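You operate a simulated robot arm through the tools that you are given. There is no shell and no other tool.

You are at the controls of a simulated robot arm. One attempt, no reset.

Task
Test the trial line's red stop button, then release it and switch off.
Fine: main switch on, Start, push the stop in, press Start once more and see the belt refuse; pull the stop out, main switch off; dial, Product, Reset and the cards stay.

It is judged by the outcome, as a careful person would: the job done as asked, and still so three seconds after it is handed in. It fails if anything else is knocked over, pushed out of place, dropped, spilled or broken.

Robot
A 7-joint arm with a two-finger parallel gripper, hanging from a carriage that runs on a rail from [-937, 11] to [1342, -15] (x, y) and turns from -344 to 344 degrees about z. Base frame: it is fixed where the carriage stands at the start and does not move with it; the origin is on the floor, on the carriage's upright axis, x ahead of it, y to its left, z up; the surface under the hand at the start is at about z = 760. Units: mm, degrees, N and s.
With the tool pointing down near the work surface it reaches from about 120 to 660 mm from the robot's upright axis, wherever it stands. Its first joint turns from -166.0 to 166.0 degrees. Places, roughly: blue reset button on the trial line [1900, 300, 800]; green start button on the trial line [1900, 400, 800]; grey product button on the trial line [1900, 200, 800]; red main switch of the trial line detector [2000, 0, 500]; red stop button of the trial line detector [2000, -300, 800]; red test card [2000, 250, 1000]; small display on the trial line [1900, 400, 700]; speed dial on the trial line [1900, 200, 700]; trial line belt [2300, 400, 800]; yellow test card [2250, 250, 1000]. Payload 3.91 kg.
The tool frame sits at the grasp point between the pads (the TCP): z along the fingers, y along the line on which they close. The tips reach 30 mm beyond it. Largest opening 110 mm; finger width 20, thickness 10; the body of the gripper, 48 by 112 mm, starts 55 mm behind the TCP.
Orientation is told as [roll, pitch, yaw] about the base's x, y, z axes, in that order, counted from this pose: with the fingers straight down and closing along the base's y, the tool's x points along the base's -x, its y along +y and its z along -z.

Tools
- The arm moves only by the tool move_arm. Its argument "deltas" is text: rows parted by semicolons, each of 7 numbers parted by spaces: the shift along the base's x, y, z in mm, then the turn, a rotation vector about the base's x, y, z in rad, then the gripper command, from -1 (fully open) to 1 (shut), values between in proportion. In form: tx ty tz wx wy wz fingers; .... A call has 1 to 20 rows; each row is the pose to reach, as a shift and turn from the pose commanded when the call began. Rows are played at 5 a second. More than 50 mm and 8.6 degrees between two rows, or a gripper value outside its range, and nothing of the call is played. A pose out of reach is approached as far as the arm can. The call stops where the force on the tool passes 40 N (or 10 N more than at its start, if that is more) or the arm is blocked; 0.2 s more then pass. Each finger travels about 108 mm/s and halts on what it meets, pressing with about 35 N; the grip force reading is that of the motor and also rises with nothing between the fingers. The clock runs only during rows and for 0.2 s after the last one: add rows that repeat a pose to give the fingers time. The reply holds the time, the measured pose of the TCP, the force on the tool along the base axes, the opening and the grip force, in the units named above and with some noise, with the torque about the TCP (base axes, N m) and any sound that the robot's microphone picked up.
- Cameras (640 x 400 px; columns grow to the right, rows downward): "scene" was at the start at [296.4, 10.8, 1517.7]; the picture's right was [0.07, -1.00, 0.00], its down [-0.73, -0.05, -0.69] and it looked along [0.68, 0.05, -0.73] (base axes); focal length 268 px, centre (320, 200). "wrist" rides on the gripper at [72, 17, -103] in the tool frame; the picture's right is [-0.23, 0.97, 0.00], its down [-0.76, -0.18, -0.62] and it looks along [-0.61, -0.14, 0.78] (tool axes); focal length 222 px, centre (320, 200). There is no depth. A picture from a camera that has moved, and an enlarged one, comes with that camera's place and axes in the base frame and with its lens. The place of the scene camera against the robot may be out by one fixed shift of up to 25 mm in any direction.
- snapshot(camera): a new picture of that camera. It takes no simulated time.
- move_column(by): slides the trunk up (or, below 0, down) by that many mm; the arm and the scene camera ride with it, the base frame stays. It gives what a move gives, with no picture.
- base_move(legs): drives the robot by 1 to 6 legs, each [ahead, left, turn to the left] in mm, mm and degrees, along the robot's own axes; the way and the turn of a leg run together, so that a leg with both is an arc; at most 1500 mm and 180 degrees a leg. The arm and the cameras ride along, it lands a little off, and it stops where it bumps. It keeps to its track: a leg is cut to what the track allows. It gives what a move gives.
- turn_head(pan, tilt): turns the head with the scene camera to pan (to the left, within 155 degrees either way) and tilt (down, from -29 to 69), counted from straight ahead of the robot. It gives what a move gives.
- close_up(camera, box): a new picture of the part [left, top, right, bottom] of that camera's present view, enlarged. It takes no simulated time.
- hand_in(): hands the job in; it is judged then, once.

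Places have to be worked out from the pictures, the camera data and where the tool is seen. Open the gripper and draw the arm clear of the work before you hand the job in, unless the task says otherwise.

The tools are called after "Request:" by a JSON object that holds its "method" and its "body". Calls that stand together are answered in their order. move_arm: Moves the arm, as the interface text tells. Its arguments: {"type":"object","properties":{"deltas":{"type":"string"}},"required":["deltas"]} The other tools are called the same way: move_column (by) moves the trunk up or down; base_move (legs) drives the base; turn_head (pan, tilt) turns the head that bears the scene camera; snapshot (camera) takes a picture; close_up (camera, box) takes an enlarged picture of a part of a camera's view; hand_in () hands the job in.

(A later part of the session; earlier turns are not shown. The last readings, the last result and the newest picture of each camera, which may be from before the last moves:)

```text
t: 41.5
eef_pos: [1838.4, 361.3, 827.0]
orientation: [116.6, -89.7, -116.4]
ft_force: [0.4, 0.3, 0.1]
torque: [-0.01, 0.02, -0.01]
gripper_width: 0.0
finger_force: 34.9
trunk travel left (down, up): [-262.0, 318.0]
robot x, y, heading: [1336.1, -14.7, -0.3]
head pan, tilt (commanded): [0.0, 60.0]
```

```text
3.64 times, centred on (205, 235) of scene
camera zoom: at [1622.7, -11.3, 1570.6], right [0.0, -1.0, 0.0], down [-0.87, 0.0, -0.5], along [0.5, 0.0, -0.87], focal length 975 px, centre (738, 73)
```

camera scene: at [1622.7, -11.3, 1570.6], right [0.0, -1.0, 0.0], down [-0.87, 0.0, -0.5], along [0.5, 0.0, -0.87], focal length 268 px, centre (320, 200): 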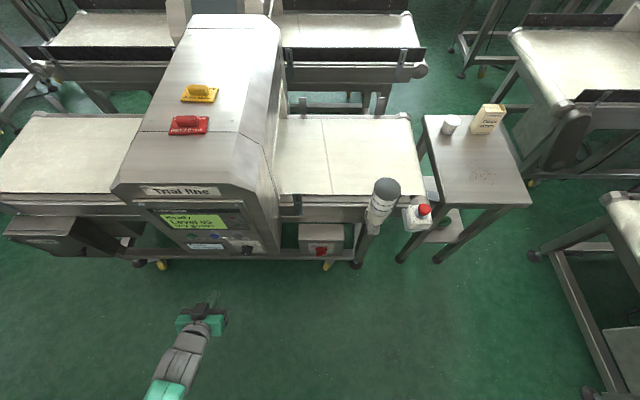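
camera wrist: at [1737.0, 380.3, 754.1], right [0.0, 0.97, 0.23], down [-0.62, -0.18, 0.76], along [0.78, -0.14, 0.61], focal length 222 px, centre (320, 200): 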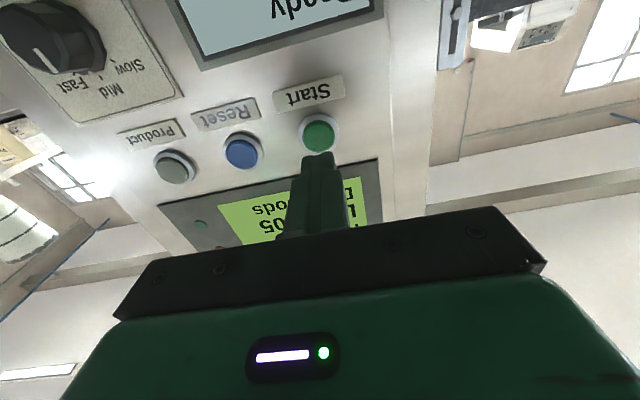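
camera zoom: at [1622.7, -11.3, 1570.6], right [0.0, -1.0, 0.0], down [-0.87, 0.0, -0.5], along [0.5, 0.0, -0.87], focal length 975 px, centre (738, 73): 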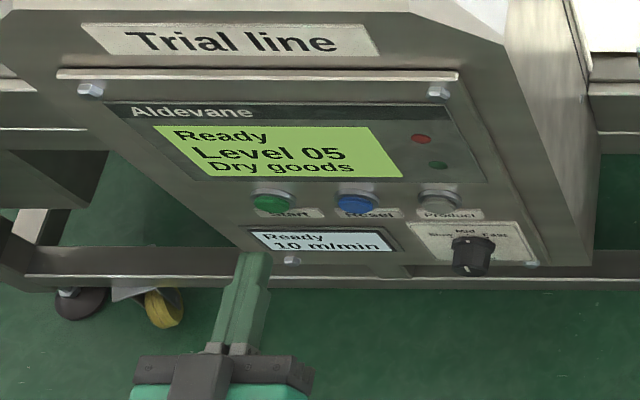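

This view agrees: Start near y = 364, z = 823, and the closed tips are in line below-left of it. I ease forward with a small correction until just about touching.

Request:
{"method": "move_arm", "body": {"deltas": "10 2 -3 0 0 0 1; 20 2 -3 0 0 0 1; 27 2 -3 0 0 0 1; 32 2 -3 0 0 0 1; 32 2 -3 0 0 0 1"}}

Request:
{"method": "close_up", "body": {"camera": "wrist", "box": [240, 70, 400, 200]}}

Request:
{"method": "close_up", "body": {"camera": "scene", "box": [150, 220, 260, 300]}}

```text
t: 42.7
eef_pos: [1856.4, 356.2, 829.9]
orientation: [85.5, -89.8, -85.4]
ft_force: [-0.2, 0.4, 0.0]
torque: [0.0, 0.0, 0.0]
gripper_width: 0.2
finger_force: 35.2
out of reach, approached as far as the arm can: row 1, 2, 3, 4, 5
trunk travel left (down, up): [-262.0, 318.0]
robot x, y, heading: [1340.5, -18.9, -0.1]
head pan, tilt (commanded): [0.0, 60.0]
```

```text
3.08 times, centred on (320, 135) of wrist
camera zoom: at [1752.5, 375.5, 758.1], right [0.0, 0.97, 0.23], down [-0.62, -0.18, 0.76], along [0.78, -0.14, 0.61], focal length 684 px, centre (320, 400)
```

zoom: 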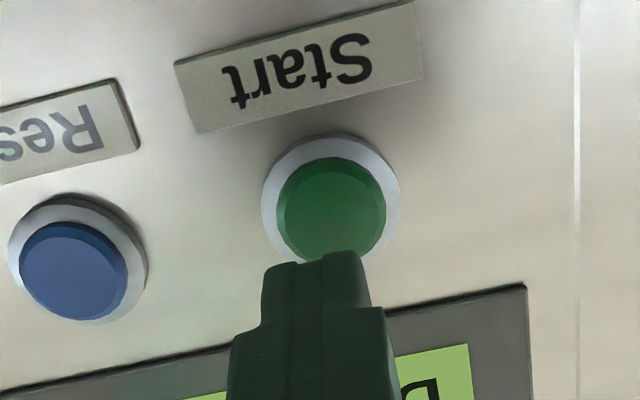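

```text
5.00 times, centred on (205, 260) of scene
camera zoom: at [1622.7, -11.3, 1570.6], right [0.0, -1.0, 0.0], down [-0.87, 0.0, -0.5], along [0.5, 0.0, -0.87], focal length 1341 px, centre (895, -100)
```

zoom: 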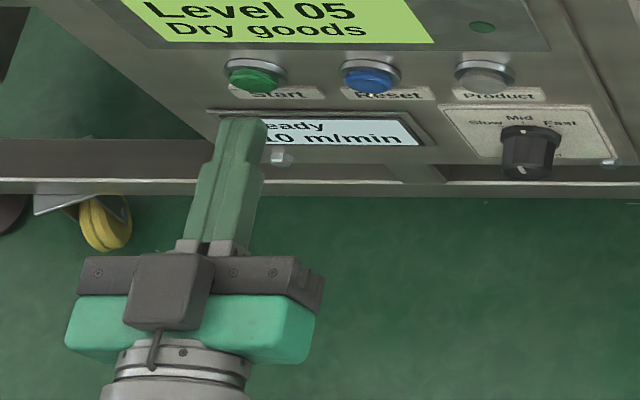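

The pose is short of reach because the trunk is high and the arm hangs low; the Start cap itself is well in line. I retract, lower the trunk and lift the arm instead, which brings the wrist nearer shoulder height.

Request:
{"method": "move_arm", "body": {"deltas": "-30 0 0 0 0 0 1; -60 0 0 0 0 0 1; -90 0 0 0 0 0 1; -90 0 0 0 0 0 1"}}

Request:
{"method": "move_column", "body": {"by": -255}}

Request:
{"method": "move_arm", "body": {"deltas": "0 0 30 0 0 0 1; 0 0 65 0 0 0 1; 0 0 100 0 0 0 1; 0 0 135 0 0 0 1; 0 0 170 0 0 0 1; 0 0 205 0 0 0 1; 0 0 235 0 0 0 1; 0 0 255 0 0 0 1; 0 0 255 0 0 0 1"}}

```text
t: 43.7
eef_pos: [1764.1, 357.1, 830.1]
orientation: [81.0, -89.8, -81.0]
ft_force: [-0.2, 0.3, -0.6]
torque: [0.03, -0.01, 0.0]
gripper_width: 0.1
finger_force: 34.9
trunk travel left (down, up): [-262.0, 318.0]
robot x, y, heading: [1337.9, -20.7, -0.1]
head pan, tilt (commanded): [0.0, 60.0]
```

```text
t: 46.4
eef_pos: [1764.3, 356.0, 575.3]
orientation: [83.6, -89.9, -83.6]
ft_force: [0.0, -0.1, -0.5]
torque: [0.0, 0.0, -0.01]
gripper_width: 0.0
finger_force: 35.3
trunk travel left (down, up): [-7.0, 573.0]
robot x, y, heading: [1340.6, -11.6, -0.3]
head pan, tilt (commanded): [0.0, 60.0]
```

```text
t: 48.4
eef_pos: [1764.6, 356.8, 829.9]
orientation: [82.7, -89.8, -82.7]
ft_force: [-0.7, -0.7, 0.9]
torque: [0.01, -0.01, 0.0]
gripper_width: 0.3
finger_force: 34.9
trunk travel left (down, up): [-7.0, 573.0]
robot x, y, heading: [1337.6, -16.0, -0.4]
head pan, tilt (commanded): [0.0, 60.0]
```

The arm is up at the same place with the trunk low. Now I line up at y = 363.5, z = 824 and go forward to tips at about x = 1895.

Request:
{"method": "move_arm", "body": {"deltas": "20 3 -3 0 0 0 1; 45 6.7 -6 0 0 0 1; 70 6.7 -6 0 0 0 1; 85 6.7 -6 0 0 0 1; 95 6.7 -6 0 0 0 1; 100 6.7 -6 0 0 0 1; 100 6.7 -6 0 0 0 1"}}

Request:
{"method": "snapshot", "body": {"camera": "wrist"}}

Request:
{"method": "close_up", "body": {"camera": "wrist", "box": [240, 70, 400, 200]}}

Request:
{"method": "snapshot", "body": {"camera": "scene"}}

```text
t: 50.0
eef_pos: [1864.5, 364.2, 824.3]
orientation: [82.3, -89.8, -82.4]
ft_force: [0.2, -0.1, 0.1]
torque: [0.0, -0.01, 0.01]
gripper_width: 0.0
finger_force: 35.6
trunk travel left (down, up): [-7.0, 573.0]
robot x, y, heading: [1340.1, -18.1, -0.6]
head pan, tilt (commanded): [0.0, 60.0]
```

```text
taken
camera wrist: at [1762.1, 382.4, 752.6], right [0.0, 0.97, 0.23], down [-0.62, -0.18, 0.76], along [0.78, -0.14, 0.61], focal length 222 px, centre (320, 200)
```

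wrist: 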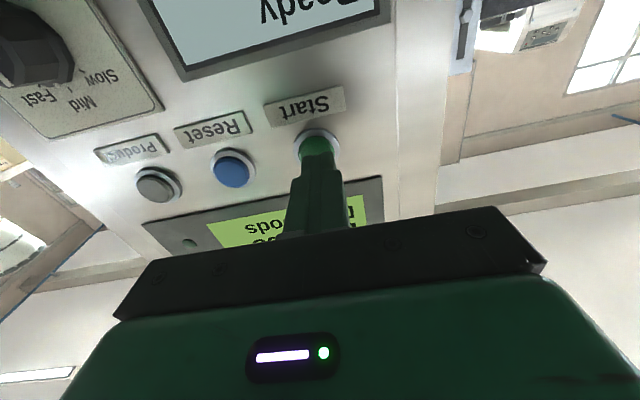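

```text
3.08 times, centred on (320, 135) of wrist
camera zoom: at [1762.1, 382.4, 752.6], right [0.0, 0.97, 0.23], down [-0.62, -0.18, 0.76], along [0.78, -0.14, 0.61], focal length 684 px, centre (320, 400)
```

zoom: 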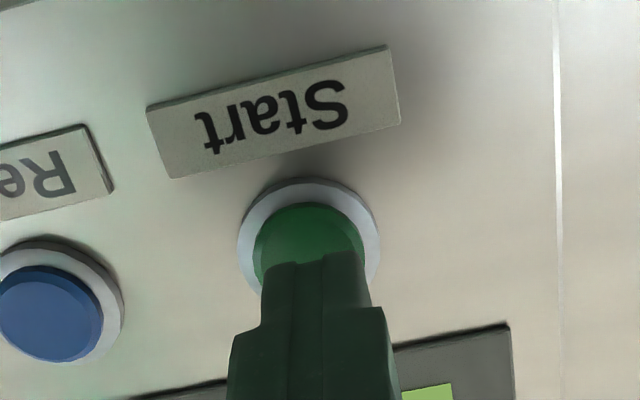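

```text
taken
camera scene: at [1622.7, -11.3, 1315.6], right [0.0, -1.0, 0.0], down [-0.87, 0.0, -0.5], along [0.5, 0.0, -0.87], focal length 268 px, centre (320, 200)
```

scene: 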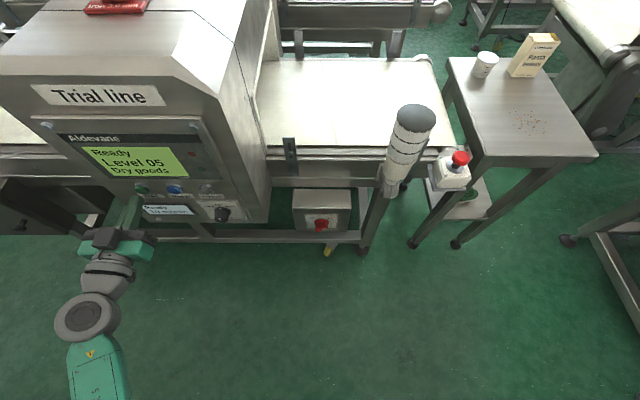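

The tip is centred on the Start cap. I press forward in 3 mm steps, relying on the force stop.

Request:
{"method": "move_arm", "body": {"deltas": "3 -0.5 0 0 0 0 1; 6 -0.5 0 0 0 0 1; 9 -0.5 0 0 0 0 1; 12 -0.5 0 0 0 0 1; 14 -0.5 0 0 0 0 1; 16 -0.5 0 0 0 0 1"}}

Request:
{"method": "close_up", "body": {"camera": "wrist", "box": [240, 70, 400, 200]}}

Request:
{"method": "close_up", "body": {"camera": "scene", "box": [60, 120, 250, 240]}}

```text
t: 51.4
eef_pos: [1879.7, 364.5, 824.3]
orientation: [80.0, -89.8, -80.0]
ft_force: [-1.0, 0.9, -0.4]
torque: [0.0, -0.01, 0.02]
gripper_width: 0.0
finger_force: 35.4
trunk travel left (down, up): [-7.0, 573.0]
robot x, y, heading: [1341.5, -18.2, -0.3]
head pan, tilt (commanded): [0.0, 60.0]
heard: click
```

```text
3.08 times, centred on (320, 135) of wrist
camera zoom: at [1777.1, 381.6, 752.2], right [0.0, 0.97, 0.23], down [-0.62, -0.18, 0.76], along [0.78, -0.14, 0.61], focal length 684 px, centre (320, 400)
```

zoom: 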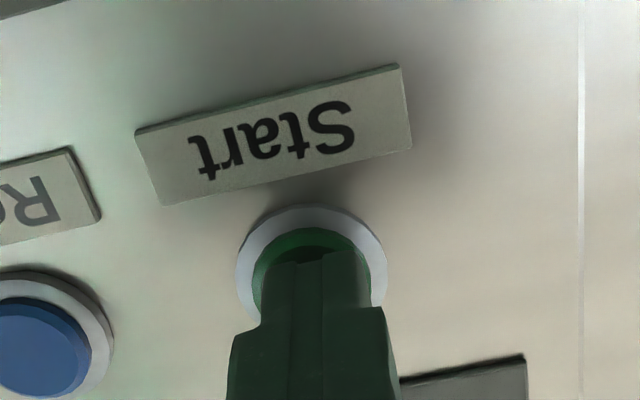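

```text
3.33 times, centred on (155, 180) of scene
camera zoom: at [1622.4, -11.2, 1315.5], right [0.0, -1.0, 0.0], down [-0.87, 0.0, -0.5], along [0.5, 0.0, -0.87], focal length 894 px, centre (870, 267)
```

zoom: 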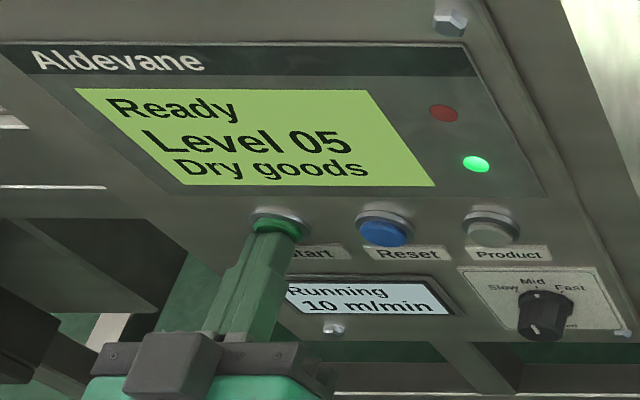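

A click, the green lamp lights and the small display says "Running 10 m/min". I back straight off the button.

Request:
{"method": "move_arm", "body": {"deltas": "-10 0 0 0 0 0 1; -30 0 0 0 0 0 1; -65 0 0 0 0 0 1; -100 0 0 0 0 0 1; -130 0 0 0 0 0 1; -130 0 0 0 0 0 1"}}

Request:
{"method": "snapshot", "body": {"camera": "scene"}}

Request:
{"method": "close_up", "body": {"camera": "scene", "box": [60, 120, 250, 240]}}

Request:
{"method": "close_up", "body": {"camera": "scene", "box": [370, 90, 490, 210]}}

```text
t: 52.8
eef_pos: [1748.7, 363.5, 824.3]
orientation: [84.7, -89.8, -84.8]
ft_force: [0.7, 0.7, -0.3]
torque: [0.03, -0.01, 0.02]
gripper_width: 0.0
finger_force: 35.1
trunk travel left (down, up): [-7.0, 573.0]
robot x, y, heading: [1340.1, -15.3, 0.1]
head pan, tilt (commanded): [0.0, 60.0]
```

```text
taken
camera scene: at [1622.9, -11.3, 1315.6], right [0.0, -1.0, 0.0], down [-0.87, 0.0, -0.5], along [0.5, 0.0, -0.87], focal length 268 px, centre (320, 200)
```

scene: 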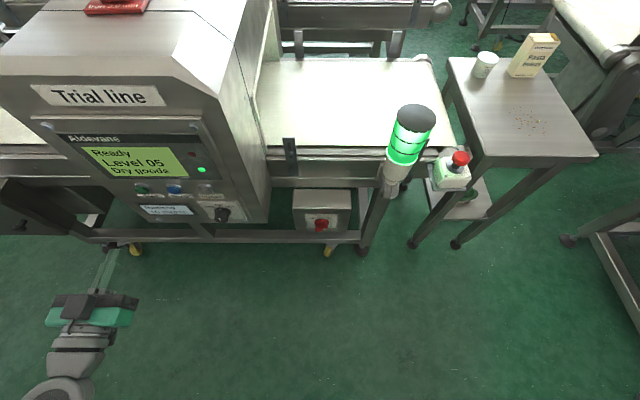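

```text
3.33 times, centred on (155, 180) of scene
camera zoom: at [1622.9, -11.3, 1315.6], right [0.0, -1.0, 0.0], down [-0.87, 0.0, -0.5], along [0.5, 0.0, -0.87], focal length 894 px, centre (870, 267)
```

zoom: 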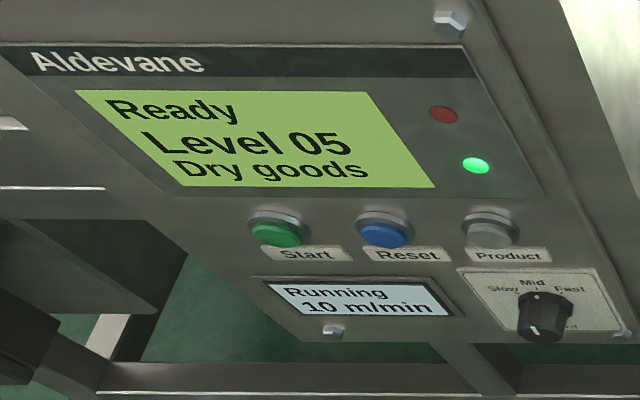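

```text
3.33 times, centred on (430, 150) of scene
camera zoom: at [1622.9, -11.3, 1315.6], right [0.0, -1.0, 0.0], down [-0.87, 0.0, -0.5], along [0.5, 0.0, -0.87], focal length 894 px, centre (-47, 367)
```

zoom: 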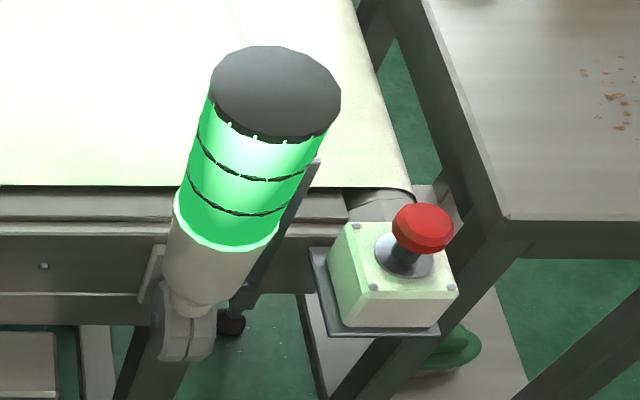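

The belt runs with the green beacon on. Corrected views place the stop's head at about [2008, -349, 813], with the beacon column beside it at about y = -207 (radius 40). I sweep the hand across in front, raising and tilting it 45°.

Request:
{"method": "move_arm", "body": {"deltas": "-15 -20 10 0 0.052 0 1; -30 -60 20 0 0.104 0 1; -45 -105 30 0 0.156 0 1; -45 -150 40 0 0.208 0 1; -45 -195 50 0 0.26 0 1; -45 -240 60 0 0.312 0 1; -45 -285 70 0 0.364 0 1; -45 -330 80 0 0.416 0 1; -45 -375 90 0 0.468 0 1; -45 -420 100 0 0.52 0 1; -45 -465 110 0 0.572 0 1; -45 -510 116 0 0.624 0 1; -45 -555 116 0 0.676 0 1; -45 -600 116 0 0.728 0 1; -45 -640 116 0 0.785 0 1; -45 -670 116 0 0.785 0 1; -45 -680 116 0 0.785 0 1; -45 -680 116 0 0.785 0 1"}}

Request:
{"method": "snapshot", "body": {"camera": "wrist"}}

Request:
{"method": "snapshot", "body": {"camera": "scene"}}

```text
t: 56.5
eef_pos: [1705.2, -317.2, 941.4]
orientation: [0.2, -44.9, -0.3]
ft_force: [1.5, 1.2, -0.3]
torque: [-0.01, 0.01, 0.05]
gripper_width: 0.1
finger_force: 35.2
out of reach, approached as far as the arm can: row 6, 7, 8, 9, 10, 11, 12
trunk travel left (down, up): [-7.0, 573.0]
robot x, y, heading: [1339.7, -14.4, -0.3]
head pan, tilt (commanded): [0.0, 60.0]
```

```text
taken
camera wrist: at [1581.6, -298.7, 963.2], right [0.16, 0.97, 0.16], down [0.1, -0.18, 0.98], along [0.98, -0.14, -0.12], focal length 222 px, centre (320, 200)
```

wrist: 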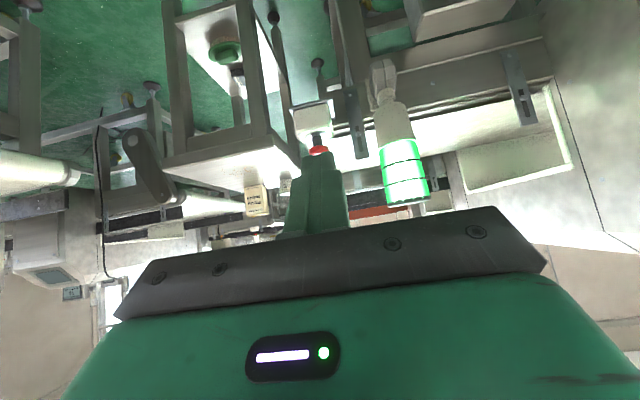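

```text
taken
camera scene: at [1622.7, -11.4, 1315.6], right [0.0, -1.0, 0.0], down [-0.87, 0.0, -0.5], along [0.5, 0.0, -0.87], focal length 268 px, centre (320, 200)
```

scene: 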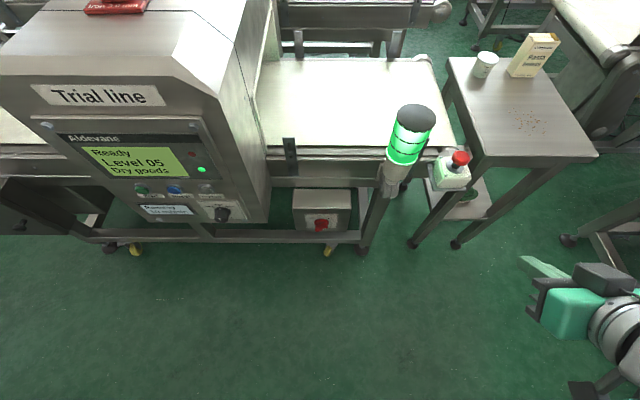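

The arm is in front of the stop side, clear of everything, and the wrist camera sees the red head and the lit beacon. I zoom in to measure the head.

Request:
{"method": "close_up", "body": {"camera": "wrist", "box": [270, 80, 440, 220]}}

Request:
{"method": "close_up", "body": {"camera": "wrist", "box": [285, 95, 355, 165]}}

```text
2.86 times, centred on (355, 150) of wrist
camera zoom: at [1581.6, -298.7, 963.2], right [0.16, 0.97, 0.16], down [0.1, -0.18, 0.98], along [0.98, -0.14, -0.12], focal length 635 px, centre (220, 343)
```

zoom: 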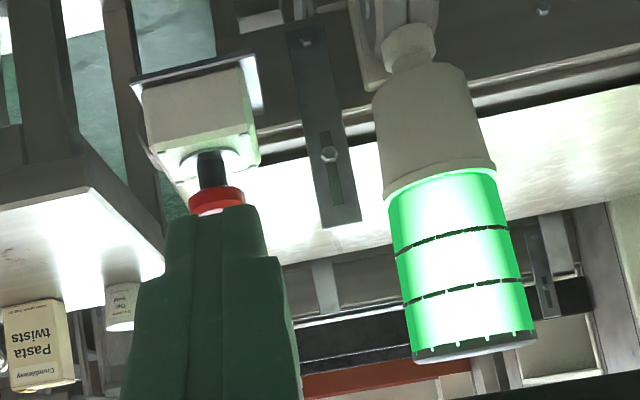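

```text
5.71 times, centred on (320, 130) of wrist
camera zoom: at [1581.6, -298.7, 963.2], right [0.16, 0.97, 0.16], down [0.1, -0.18, 0.98], along [0.98, -0.14, -0.12], focal length 1269 px, centre (320, 600)
```

zoom: 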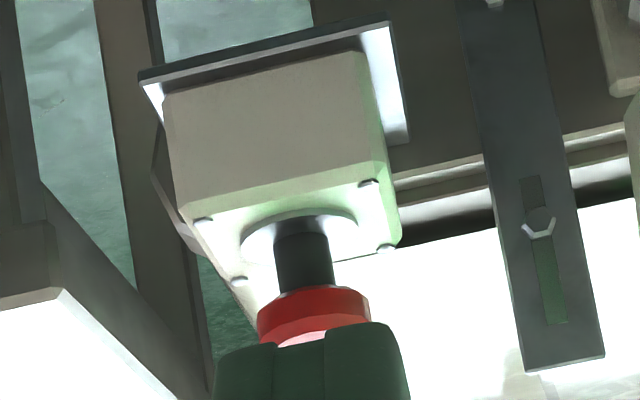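

The head is about 40 mm across on a thin stem, sitting roughly 18 mm above its collar. I shift the hand to the right to see the head past the fingers for a second bearing.

Request:
{"method": "move_arm", "body": {"deltas": "20 -20 0 0 0 0 1; 40 -45 5 0 0 0 1; 60 -70 10 0 0 0 1; 75 -85 10 0 0 0 1; 75 -85 10 0 0 0 1"}}

Request:
{"method": "snapshot", "body": {"camera": "wrist"}}

Request:
{"method": "close_up", "body": {"camera": "wrist", "box": [300, 60, 470, 200]}}

```text
t: 57.8
eef_pos: [1780.5, -402.0, 950.8]
orientation: [0.2, -45.0, -0.2]
ft_force: [0.2, -0.2, -0.7]
torque: [0.0, 0.0, -0.01]
gripper_width: 0.0
finger_force: 35.4
trunk travel left (down, up): [-7.0, 573.0]
robot x, y, heading: [1342.6, -16.5, -0.1]
head pan, tilt (commanded): [0.0, 60.0]
```

```text
taken
camera wrist: at [1656.8, -382.7, 972.4], right [0.16, 0.97, 0.16], down [0.1, -0.18, 0.98], along [0.98, -0.14, -0.12], focal length 222 px, centre (320, 200)
```

wrist: 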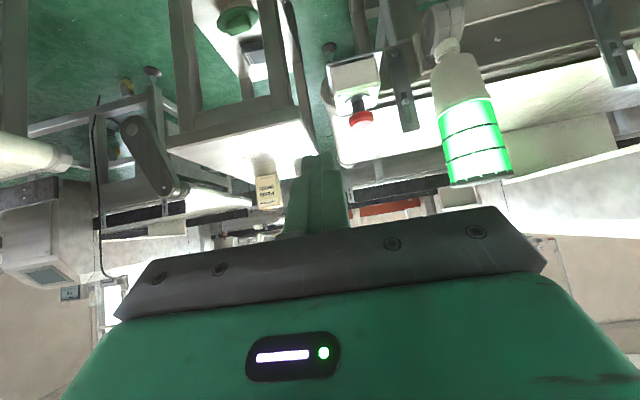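

```text
2.86 times, centred on (385, 130) of wrist
camera zoom: at [1656.8, -382.7, 972.4], right [0.16, 0.97, 0.16], down [0.1, -0.18, 0.98], along [0.98, -0.14, -0.12], focal length 635 px, centre (134, 400)
```

zoom: 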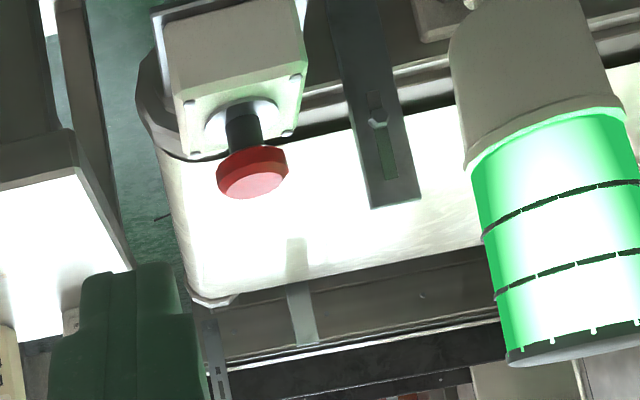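

Box screws triangulate to a stop axis near [2003, -345], box top z ≈ 785 and head top z ≈ 820. I bring the closed fingertips to about 30 mm above the head, steepening the tool to 30° from vertical.

Request:
{"method": "move_arm", "body": {"deltas": "35 15 0 0 0.05 0 1; 70 30 0 0 0.1 0 1; 105 42 0 0 0.15 0 1; 140 52 -10 0 0.2 0 1; 175 57 -25 0 0.24 0 1; 200 57 -45 0 0.262 0 1; 207.5 57 -65 0 0.262 0 1; 207.5 57 -75 0 0.262 0 1; 207.5 57 -75 0 0.262 0 1"}}

Request:
{"method": "snapshot", "body": {"camera": "wrist"}}

Request:
{"method": "snapshot", "body": {"camera": "scene"}}

Request:
{"method": "close_up", "body": {"camera": "scene", "box": [390, 100, 490, 200]}}

```text
t: 59.8
eef_pos: [1988.2, -344.0, 875.2]
orientation: [0.2, -30.0, -0.2]
ft_force: [-0.3, 0.6, -0.3]
torque: [0.0, -0.02, 0.01]
gripper_width: 0.2
finger_force: 35.0
trunk travel left (down, up): [-7.0, 573.0]
robot x, y, heading: [1340.0, -16.8, -0.4]
head pan, tilt (commanded): [0.0, 60.0]
```

```text
taken
camera wrist: at [1874.5, -325.7, 929.1], right [0.2, 0.97, 0.12], down [0.35, -0.18, 0.92], along [0.92, -0.14, -0.37], focal length 222 px, centre (320, 200)
```

wrist: 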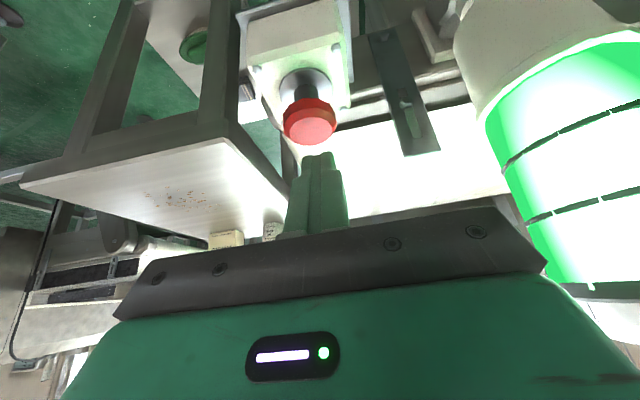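

```text
taken
camera scene: at [1622.7, -11.4, 1315.6], right [0.0, -1.0, 0.0], down [-0.87, 0.0, -0.5], along [0.5, 0.0, -0.87], focal length 268 px, centre (320, 200)
```

scene: 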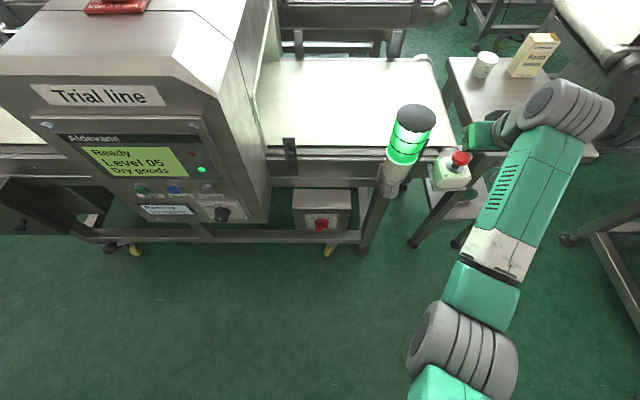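

```text
4.00 times, centred on (440, 150) of scene
camera zoom: at [1622.7, -11.4, 1315.6], right [0.0, -1.0, 0.0], down [-0.87, 0.0, -0.5], along [0.5, 0.0, -0.87], focal length 1073 px, centre (-160, 400)
```

zoom: 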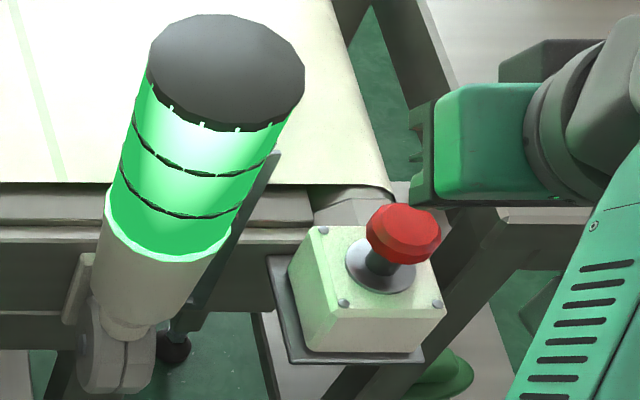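

The fingertips are just above the red head in the wrist view. I zoom there to check the lateral alignment before pressing.

Request:
{"method": "close_up", "body": {"camera": "wrist", "box": [230, 50, 400, 210]}}

```text
2.50 times, centred on (315, 130) of wrist
camera zoom: at [1874.5, -325.7, 929.1], right [0.2, 0.97, 0.12], down [0.35, -0.18, 0.92], along [0.92, -0.14, -0.37], focal length 555 px, centre (332, 375)
```

zoom: 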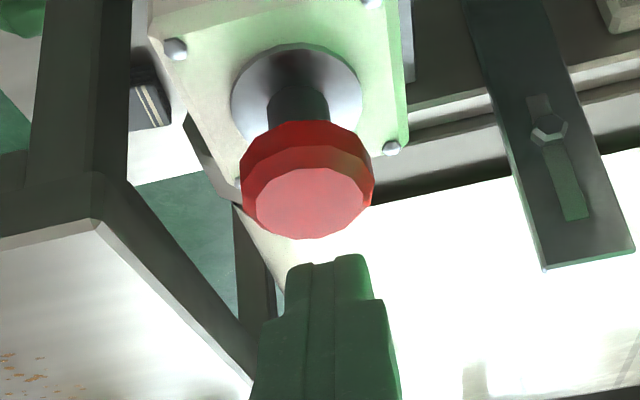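

Head centre checks out at [2002, -346] with the top near z = 820. I shift slightly and push down in 3 mm steps onto it.

Request:
{"method": "move_arm", "body": {"deltas": "4 -1.5 -8 0 0 0 1; 4 -1.5 -16 0 0 0 1; 4 -1.5 -21 0 0 0 1; 4 -1.5 -24 0 0 0 1; 4 -1.5 -27 0 0 0 1; 4 -1.5 -30 0 0 0 1; 4 -1.5 -33 0 0 0 1"}}

Request:
{"method": "close_up", "body": {"camera": "wrist", "box": [230, 50, 400, 210]}}

Request:
{"method": "snapshot", "body": {"camera": "scene"}}

```text
t: 61.4
eef_pos: [1993.3, -347.1, 844.8]
orientation: [0.0, -30.3, -0.2]
ft_force: [-7.7, 3.8, 23.2]
torque: [0.1, 0.05, -0.04]
gripper_width: 0.2
finger_force: 35.3
trunk travel left (down, up): [-7.0, 573.0]
robot x, y, heading: [1339.7, -13.9, -0.1]
head pan, tilt (commanded): [0.0, 60.0]
```

```text
2.50 times, centred on (315, 130) of wrist
camera zoom: at [1879.5, -328.3, 898.7], right [0.2, 0.97, 0.11], down [0.34, -0.18, 0.92], along [0.92, -0.14, -0.37], focal length 555 px, centre (332, 375)
```

zoom: 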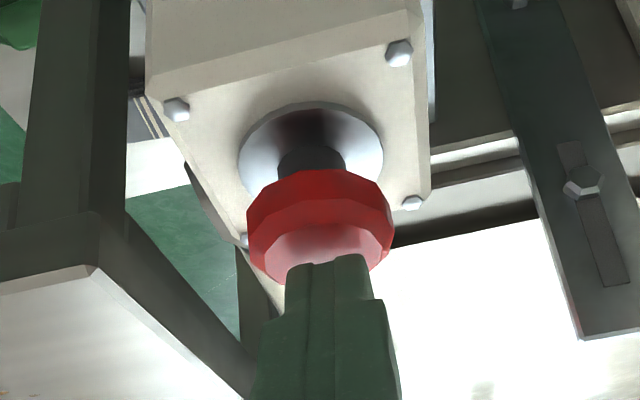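

```text
taken
camera scene: at [1623.1, -11.6, 1316.2], right [0.0, -1.0, 0.0], down [-0.87, 0.0, -0.5], along [0.5, 0.0, -0.87], focal length 268 px, centre (320, 200)
```

scene: 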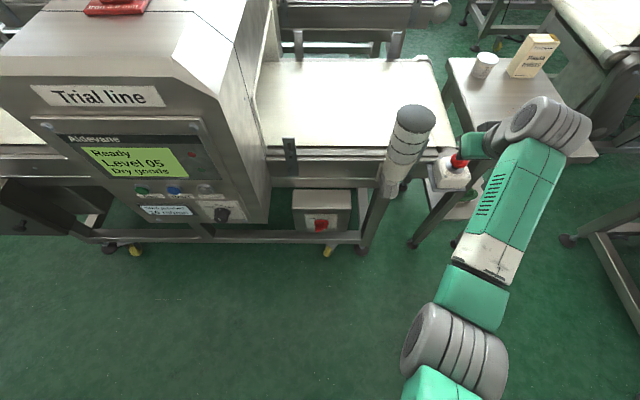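

The beacon has gone out with about 23 N on the head; I check what the displays say to see whether it has latched.

Request:
{"method": "close_up", "body": {"camera": "scene", "box": [60, 120, 250, 240]}}

Request:
{"method": "close_up", "body": {"camera": "scene", "box": [410, 110, 500, 200]}}

```text
3.33 times, centred on (155, 180) of scene
camera zoom: at [1623.1, -11.6, 1316.2], right [0.0, -1.0, 0.0], down [-0.87, 0.0, -0.5], along [0.5, 0.0, -0.87], focal length 894 px, centre (870, 267)
```

zoom: 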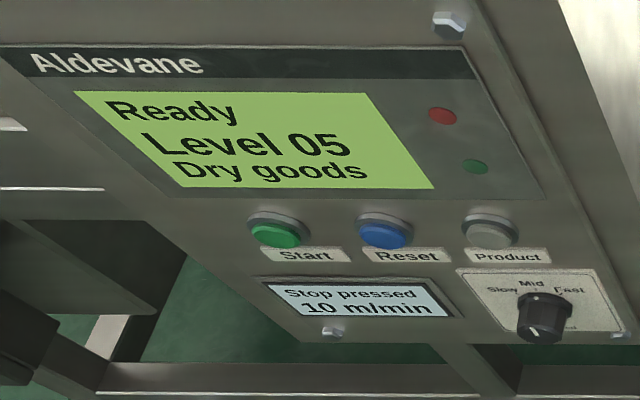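

```text
4.44 times, centred on (455, 155) of scene
camera zoom: at [1623.1, -11.6, 1316.2], right [0.0, -1.0, 0.0], down [-0.87, 0.0, -0.5], along [0.5, 0.0, -0.87], focal length 1192 px, centre (-280, 400)
```

zoom: 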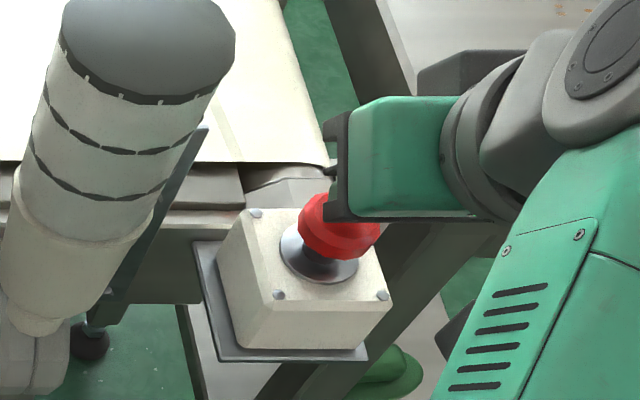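

It says "Stop pressed". I push a few millimetres more to make sure it is fully in and latched, then lift off and look.

Request:
{"method": "move_arm", "body": {"deltas": "0 0 -2 0 0 0 1; 0 0 -4 0 0 0 1; 0 0 -6 0 0 0 1; 0 0 -6 0 0 0 1"}}

```text
t: 61.9
eef_pos: [1993.7, -347.2, 846.1]
orientation: [-0.2, -30.7, -0.1]
ft_force: [-3.1, 1.8, 14.9]
torque: [0.02, 0.01, -0.09]
gripper_width: 0.0
finger_force: 34.7
trunk travel left (down, up): [-7.0, 573.0]
robot x, y, heading: [1345.0, -15.4, -0.0]
head pan, tilt (commanded): [0.0, 60.0]
stopped in row 2: the force on the tool passed its limit at 42 N (the readings are from after the stop); the commanded pose is now the measured one
```

It hit the hard stop at 42 N, so it is fully in. I lift straight off and look at the button and displays.

Request:
{"method": "move_arm", "body": {"deltas": "0 0 10 0 0 0 1; 0 0 25 0 0 0 1; -10 0 50 0 0 0 1; -30 0 80 0 0 0 1; -30 0 80 0 0 0 1"}}

Request:
{"method": "close_up", "body": {"camera": "scene", "box": [60, 120, 250, 240]}}

Request:
{"method": "close_up", "body": {"camera": "wrist", "box": [230, 20, 430, 200]}}

Request:
{"method": "close_up", "body": {"camera": "scene", "box": [380, 100, 500, 200]}}

```text
t: 63.0
eef_pos: [1961.9, -346.6, 923.7]
orientation: [0.0, -30.4, -0.2]
ft_force: [0.2, -0.5, -0.4]
torque: [0.01, 0.01, 0.01]
gripper_width: 0.0
finger_force: 35.0
trunk travel left (down, up): [-7.0, 573.0]
robot x, y, heading: [1341.1, -17.3, -0.4]
head pan, tilt (commanded): [0.0, 60.0]
```

```text
3.33 times, centred on (155, 180) of scene
camera zoom: at [1622.6, -11.3, 1315.6], right [0.0, -1.0, 0.0], down [-0.87, 0.0, -0.5], along [0.5, 0.0, -0.87], focal length 894 px, centre (870, 267)
```

zoom: 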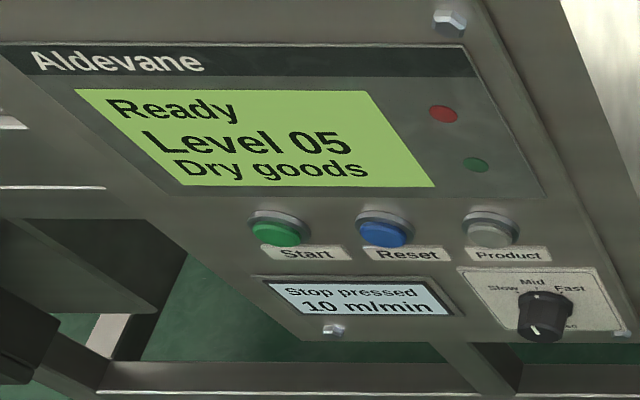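

```text
2.22 times, centred on (330, 110) of wrist
camera zoom: at [1849.1, -328.4, 977.2], right [0.2, 0.97, 0.11], down [0.34, -0.18, 0.92], along [0.92, -0.14, -0.37], focal length 494 px, centre (298, 400)
```

zoom: 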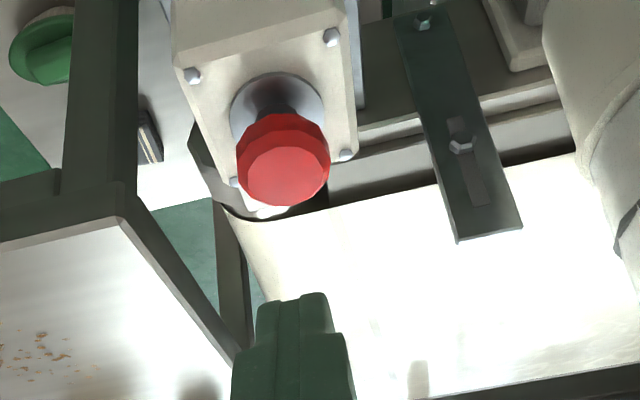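

```text
4.00 times, centred on (440, 150) of scene
camera zoom: at [1622.6, -11.3, 1315.6], right [0.0, -1.0, 0.0], down [-0.87, 0.0, -0.5], along [0.5, 0.0, -0.87], focal length 1073 px, centre (-160, 400)
```

zoom: 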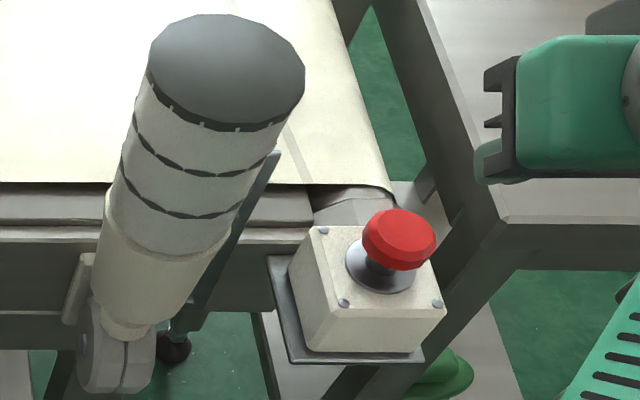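

The head stays down and the display holds "Stop pressed": latched. Now I take the hand back across to the front of Start, levelling it on the way.

Request:
{"method": "move_arm", "body": {"deltas": "-40 0 10 0 -0.05 0 1; -85 0 20 0 -0.1 0 1; -130 0 26 0 -0.16 0 1; -175 5 26 0 -0.22 0 1; -200 40 26 0 -0.262 0 1; -200 85 20 0 -0.31 0 1; -200 130 10 0 -0.37 0 1; -200 175 0 0 -0.44 0 1; -200 220 -10 0 -0.5 0 1; -200 265 -20 0 -0.57 0 1; -200 310 -30 0 -0.64 0 1; -200 355 -45 0 -0.7 0 1; -200 400 -60 0 -0.77 0 1; -200 445 -75 0 -0.84 0 1; -200 490 -85 0 -0.9 0 1; -200 535 -95 0 -0.95 0 1; -200 580 -99.7 0 -1.0 0 1; -200 625 -99.7 0 -1.04 0 1; -200 670 -99.7 0 -1.04 0 1; -200 710.5 -99.7 0 -1.04 0 1"}}

Request:
{"method": "snapshot", "body": {"camera": "wrist"}}

Request:
{"method": "snapshot", "body": {"camera": "scene"}}

```text
t: 67.2
eef_pos: [1764.6, 365.8, 823.3]
orientation: [75.6, -89.8, -75.9]
ft_force: [-0.2, 0.6, -0.6]
torque: [0.03, 0.02, -0.01]
gripper_width: 0.0
finger_force: 35.3
out of reach, approached as far as the arm can: row 10, 11, 12
trunk travel left (down, up): [-7.0, 573.0]
robot x, y, heading: [1339.0, -14.5, -0.2]
head pan, tilt (commanded): [0.0, 60.0]
```

```text
taken
camera wrist: at [1661.5, 384.1, 751.7], right [0.0, 0.97, 0.23], down [-0.62, -0.18, 0.76], along [0.78, -0.15, 0.61], focal length 222 px, centre (320, 200)
```

wrist: 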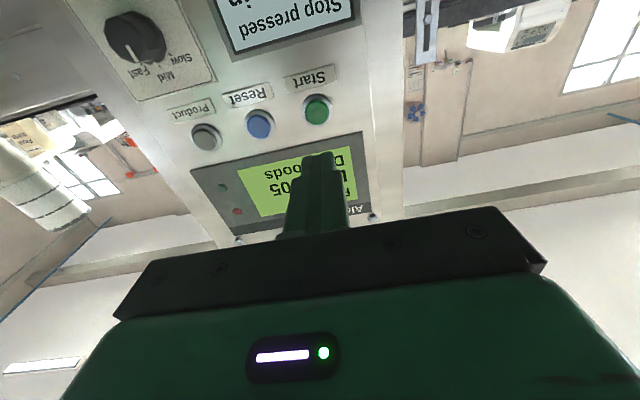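

```text
taken
camera scene: at [1622.9, -10.7, 1315.7], right [0.0, -1.0, 0.0], down [-0.87, 0.0, -0.5], along [0.5, 0.0, -0.87], focal length 268 px, centre (320, 200)
```

scene: 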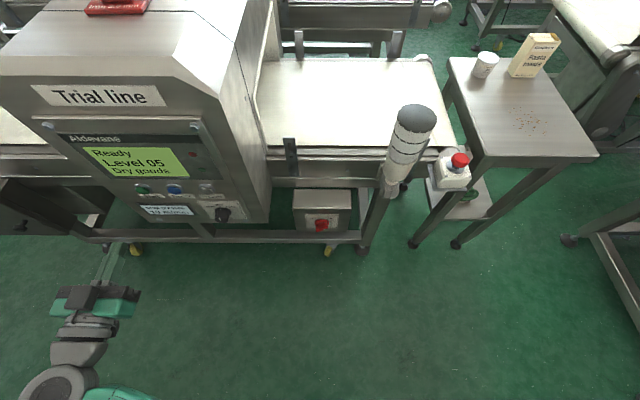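

I'm back in front of Start at [1765, 366, 823]. I press it the same way as before, ending at x ≈ 1880, and watch the belt's display and beacon.

Request:
{"method": "move_arm", "body": {"deltas": "30 -1.3 1 0 0 0 1; 60 -1.3 1 0 0 0 1; 85 -1.3 1 0 0 0 1; 98 -1.3 1 0 0 0 1; 103 -1.3 1 0 0 0 1; 106 -1.3 1 0 0 0 1; 109 -1.3 1 0 0 0 1; 112 -1.3 1 0 0 0 1; 115 -1.3 1 0 0 0 1; 116 -1.3 1 0 0 0 1"}}

Request:
{"method": "close_up", "body": {"camera": "wrist", "box": [240, 70, 400, 200]}}

Request:
{"method": "close_up", "body": {"camera": "scene", "box": [60, 120, 250, 240]}}

Request:
{"method": "snapshot", "body": {"camera": "scene"}}

```text
t: 69.5
eef_pos: [1880.4, 363.8, 824.6]
orientation: [61.2, -89.8, -61.3]
ft_force: [-0.4, 0.0, -0.1]
torque: [0.01, -0.01, 0.0]
gripper_width: 0.0
finger_force: 35.2
trunk travel left (down, up): [-7.0, 573.0]
robot x, y, heading: [1340.6, -13.1, -0.2]
head pan, tilt (commanded): [0.0, 60.0]
```

```text
3.08 times, centred on (320, 135) of wrist
camera zoom: at [1775.8, 381.0, 752.6], right [0.0, 0.97, 0.23], down [-0.62, -0.18, 0.76], along [0.78, -0.14, 0.61], focal length 684 px, centre (320, 400)
```

zoom: 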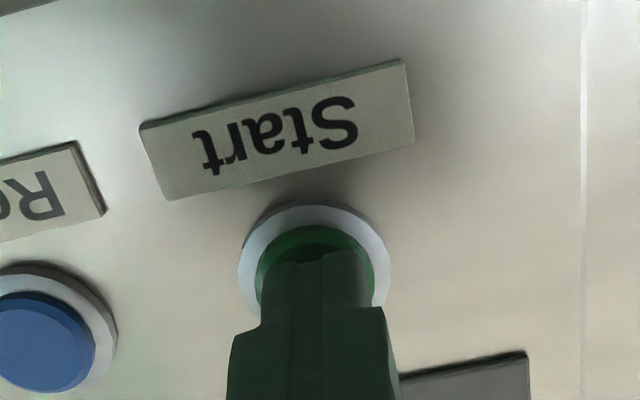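

```text
3.33 times, centred on (155, 180) of scene
camera zoom: at [1622.5, -11.3, 1315.6], right [0.0, -1.0, 0.0], down [-0.87, 0.0, -0.5], along [0.5, 0.0, -0.87], focal length 894 px, centre (870, 267)
```

zoom: 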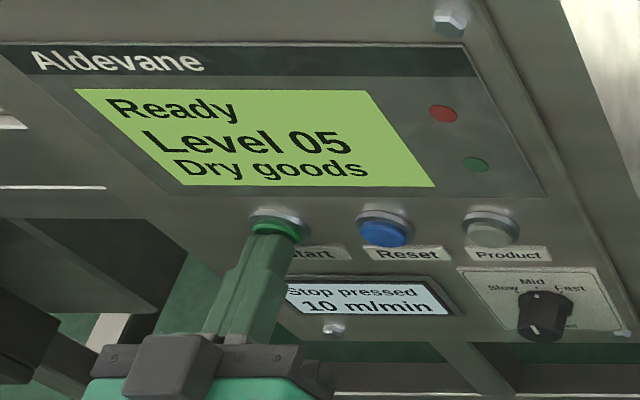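

```text
taken
camera scene: at [1622.5, -11.3, 1315.6], right [0.0, -1.0, 0.0], down [-0.87, 0.0, -0.5], along [0.5, 0.0, -0.87], focal length 268 px, centre (320, 200)
```

scene: 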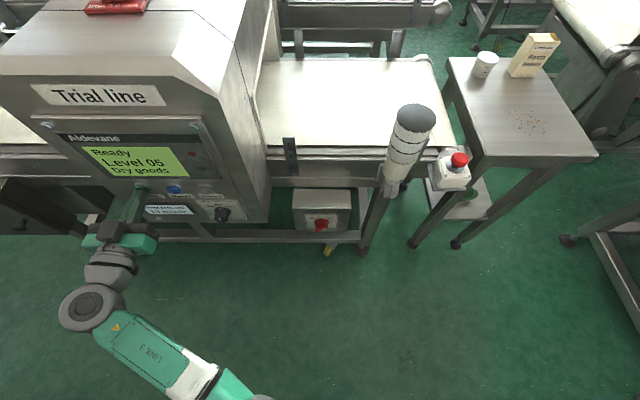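

The display still reads "Stop pressed", but no click was heard and this press may be 1–2 mm shallower than the first. I push a little further so Start is certainly pressed.

Request:
{"method": "move_arm", "body": {"deltas": "1.5 0 0 0 0 0 1; 3 0 0 0 0 0 1; 4.5 0 0 0 0 0 1; 6 0 0 0 0 0 1; 6 0 0 0 0 0 1"}}

Request:
{"method": "close_up", "body": {"camera": "wrist", "box": [240, 70, 400, 200]}}

Request:
{"method": "close_up", "body": {"camera": "scene", "box": [60, 120, 250, 240]}}

```text
t: 70.7
eef_pos: [1882.2, 362.6, 823.5]
orientation: [45.9, -89.8, -46.0]
ft_force: [-9.8, -1.2, 3.2]
torque: [0.0, -0.13, -0.02]
gripper_width: 0.3
finger_force: 35.4
trunk travel left (down, up): [-7.0, 573.0]
robot x, y, heading: [1339.3, -12.4, -0.1]
head pan, tilt (commanded): [0.0, 60.0]
heard: click
```

```text
3.08 times, centred on (320, 135) of wrist
camera zoom: at [1779.7, 381.4, 752.0], right [0.0, 0.97, 0.23], down [-0.62, -0.18, 0.76], along [0.78, -0.14, 0.6], focal length 684 px, centre (320, 400)
```

zoom: 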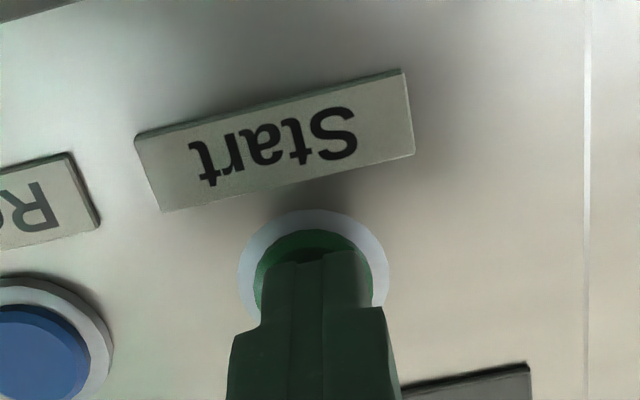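

```text
3.33 times, centred on (155, 180) of scene
camera zoom: at [1621.3, -11.4, 1315.3], right [0.0, -1.0, 0.0], down [-0.87, 0.0, -0.5], along [0.5, 0.0, -0.87], focal length 894 px, centre (870, 267)
```

zoom: 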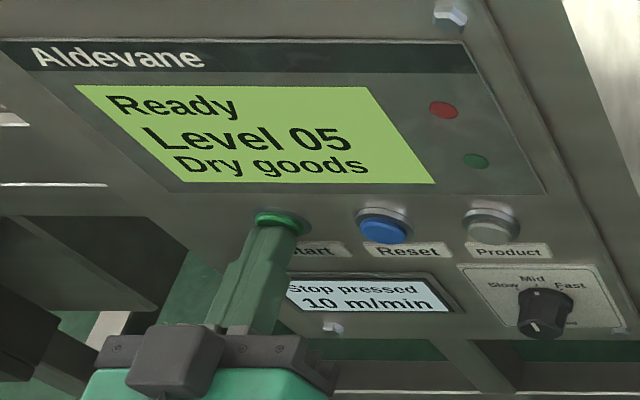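

This time the button clicked, and the display still says "Stop pressed" with the lamp dark: the belt refuses. I back off and confirm nothing runs.

Request:
{"method": "move_arm", "body": {"deltas": "-10 0 0 0 0 0 1; -30 0 0 0 0 0 1; -65 0 0 0 0 0 1; -100 0 0 0 0 0 1; -125 0 0 0 0 0 1; -125 0 0 0 0 0 1"}}

Request:
{"method": "snapshot", "body": {"camera": "scene"}}

Request:
{"method": "close_up", "body": {"camera": "scene", "box": [60, 120, 250, 240]}}

```text
t: 72.0
eef_pos: [1759.3, 363.5, 825.0]
orientation: [67.1, -89.8, -67.2]
ft_force: [0.2, -0.2, 0.2]
torque: [0.02, 0.01, -0.02]
gripper_width: 0.2
finger_force: 35.1
trunk travel left (down, up): [-7.0, 573.0]
robot x, y, heading: [1338.1, -13.5, -0.2]
head pan, tilt (commanded): [0.0, 60.0]
```

```text
taken
camera scene: at [1622.8, -11.3, 1315.6], right [0.0, -1.0, 0.0], down [-0.87, 0.0, -0.5], along [0.5, 0.0, -0.87], focal length 268 px, centre (320, 200)
```

scene: 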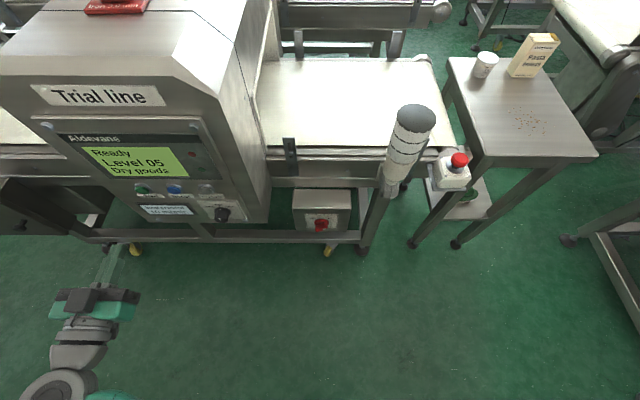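

```text
3.33 times, centred on (155, 180) of scene
camera zoom: at [1622.8, -11.3, 1315.6], right [0.0, -1.0, 0.0], down [-0.87, 0.0, -0.5], along [0.5, 0.0, -0.87], focal length 894 px, centre (870, 267)
```

zoom: 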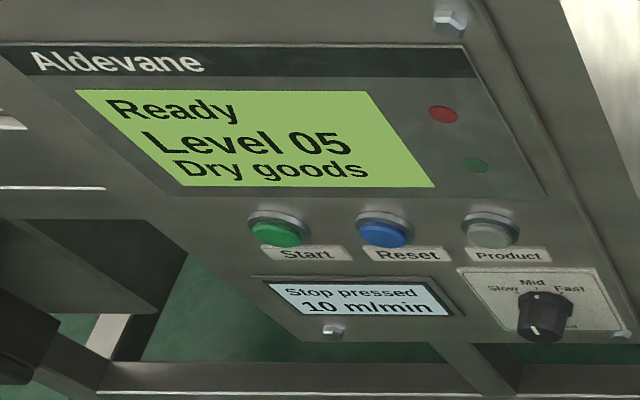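

Beacon and lamp stay dark, so the belt refuses as asked. I sweep back to the stop side, steepening to 30° from vertical and opening the fingers to about 70 mm.

Request:
{"method": "move_arm", "body": {"deltas": "0 -35 0 0 0 0 1; 0 -80 5 0 0.05 0 1; 0 -125 15 0 0.1 0 1; 0 -170 25 0 0.15 0 1; 0 -215 35 0 0.2 0 1; 0 -260 50 0 0.27 0 1; 0 -305 65 0 0.34 0 1; 0 -350 80 0 0.4 0 1; 0 -395 90 0 0.47 0 1; 0 -440 100 0 0.54 0 1; 0 -485 110 0 0.6 0 1; 0 -530 118 0 0.67 0 1; 0 -575 125 0 0.73 0 1; 0 -620 125 0 0.785 0 1; 0 -665 125 0 0.85 0 0.5; 0 -709 125 0 0.92 0 0; 20 -709 125 0 0.98 0 -0.273; 40 -709 125 0 1.047 0 -0.273; 40 -709 125 0 1.047 0 -0.273"}}

Request:
{"method": "snapshot", "body": {"camera": "wrist"}}

Request:
{"method": "close_up", "body": {"camera": "wrist", "box": [240, 0, 420, 160]}}

```text
t: 76.0
eef_pos: [1799.6, -346.6, 949.7]
orientation: [0.0, -29.9, -0.2]
ft_force: [0.0, -0.2, 1.0]
torque: [0.01, 0.03, -0.01]
gripper_width: 70.2
finger_force: 0.1
out of reach, approached as far as the arm can: row 8, 9, 10
trunk travel left (down, up): [-7.0, 573.0]
robot x, y, heading: [1341.9, -17.9, -0.2]
head pan, tilt (commanded): [0.0, 60.0]
```

```text
taken
camera wrist: at [1686.3, -328.2, 1003.6], right [0.2, 0.97, 0.11], down [0.35, -0.18, 0.92], along [0.92, -0.14, -0.38], focal length 222 px, centre (320, 200)
```

wrist: 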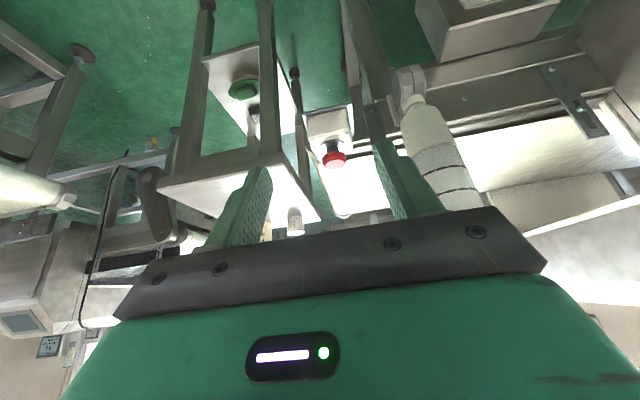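

```text
2.50 times, centred on (330, 80) of wrist
camera zoom: at [1686.3, -328.2, 1003.6], right [0.2, 0.97, 0.11], down [0.35, -0.18, 0.92], along [0.92, -0.14, -0.38], focal length 555 px, centre (295, 500)
```

zoom: 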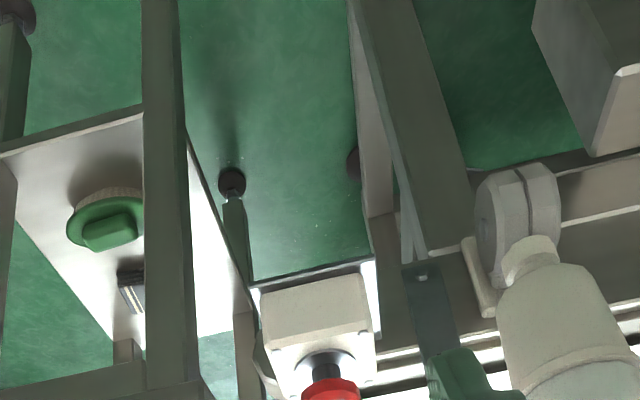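

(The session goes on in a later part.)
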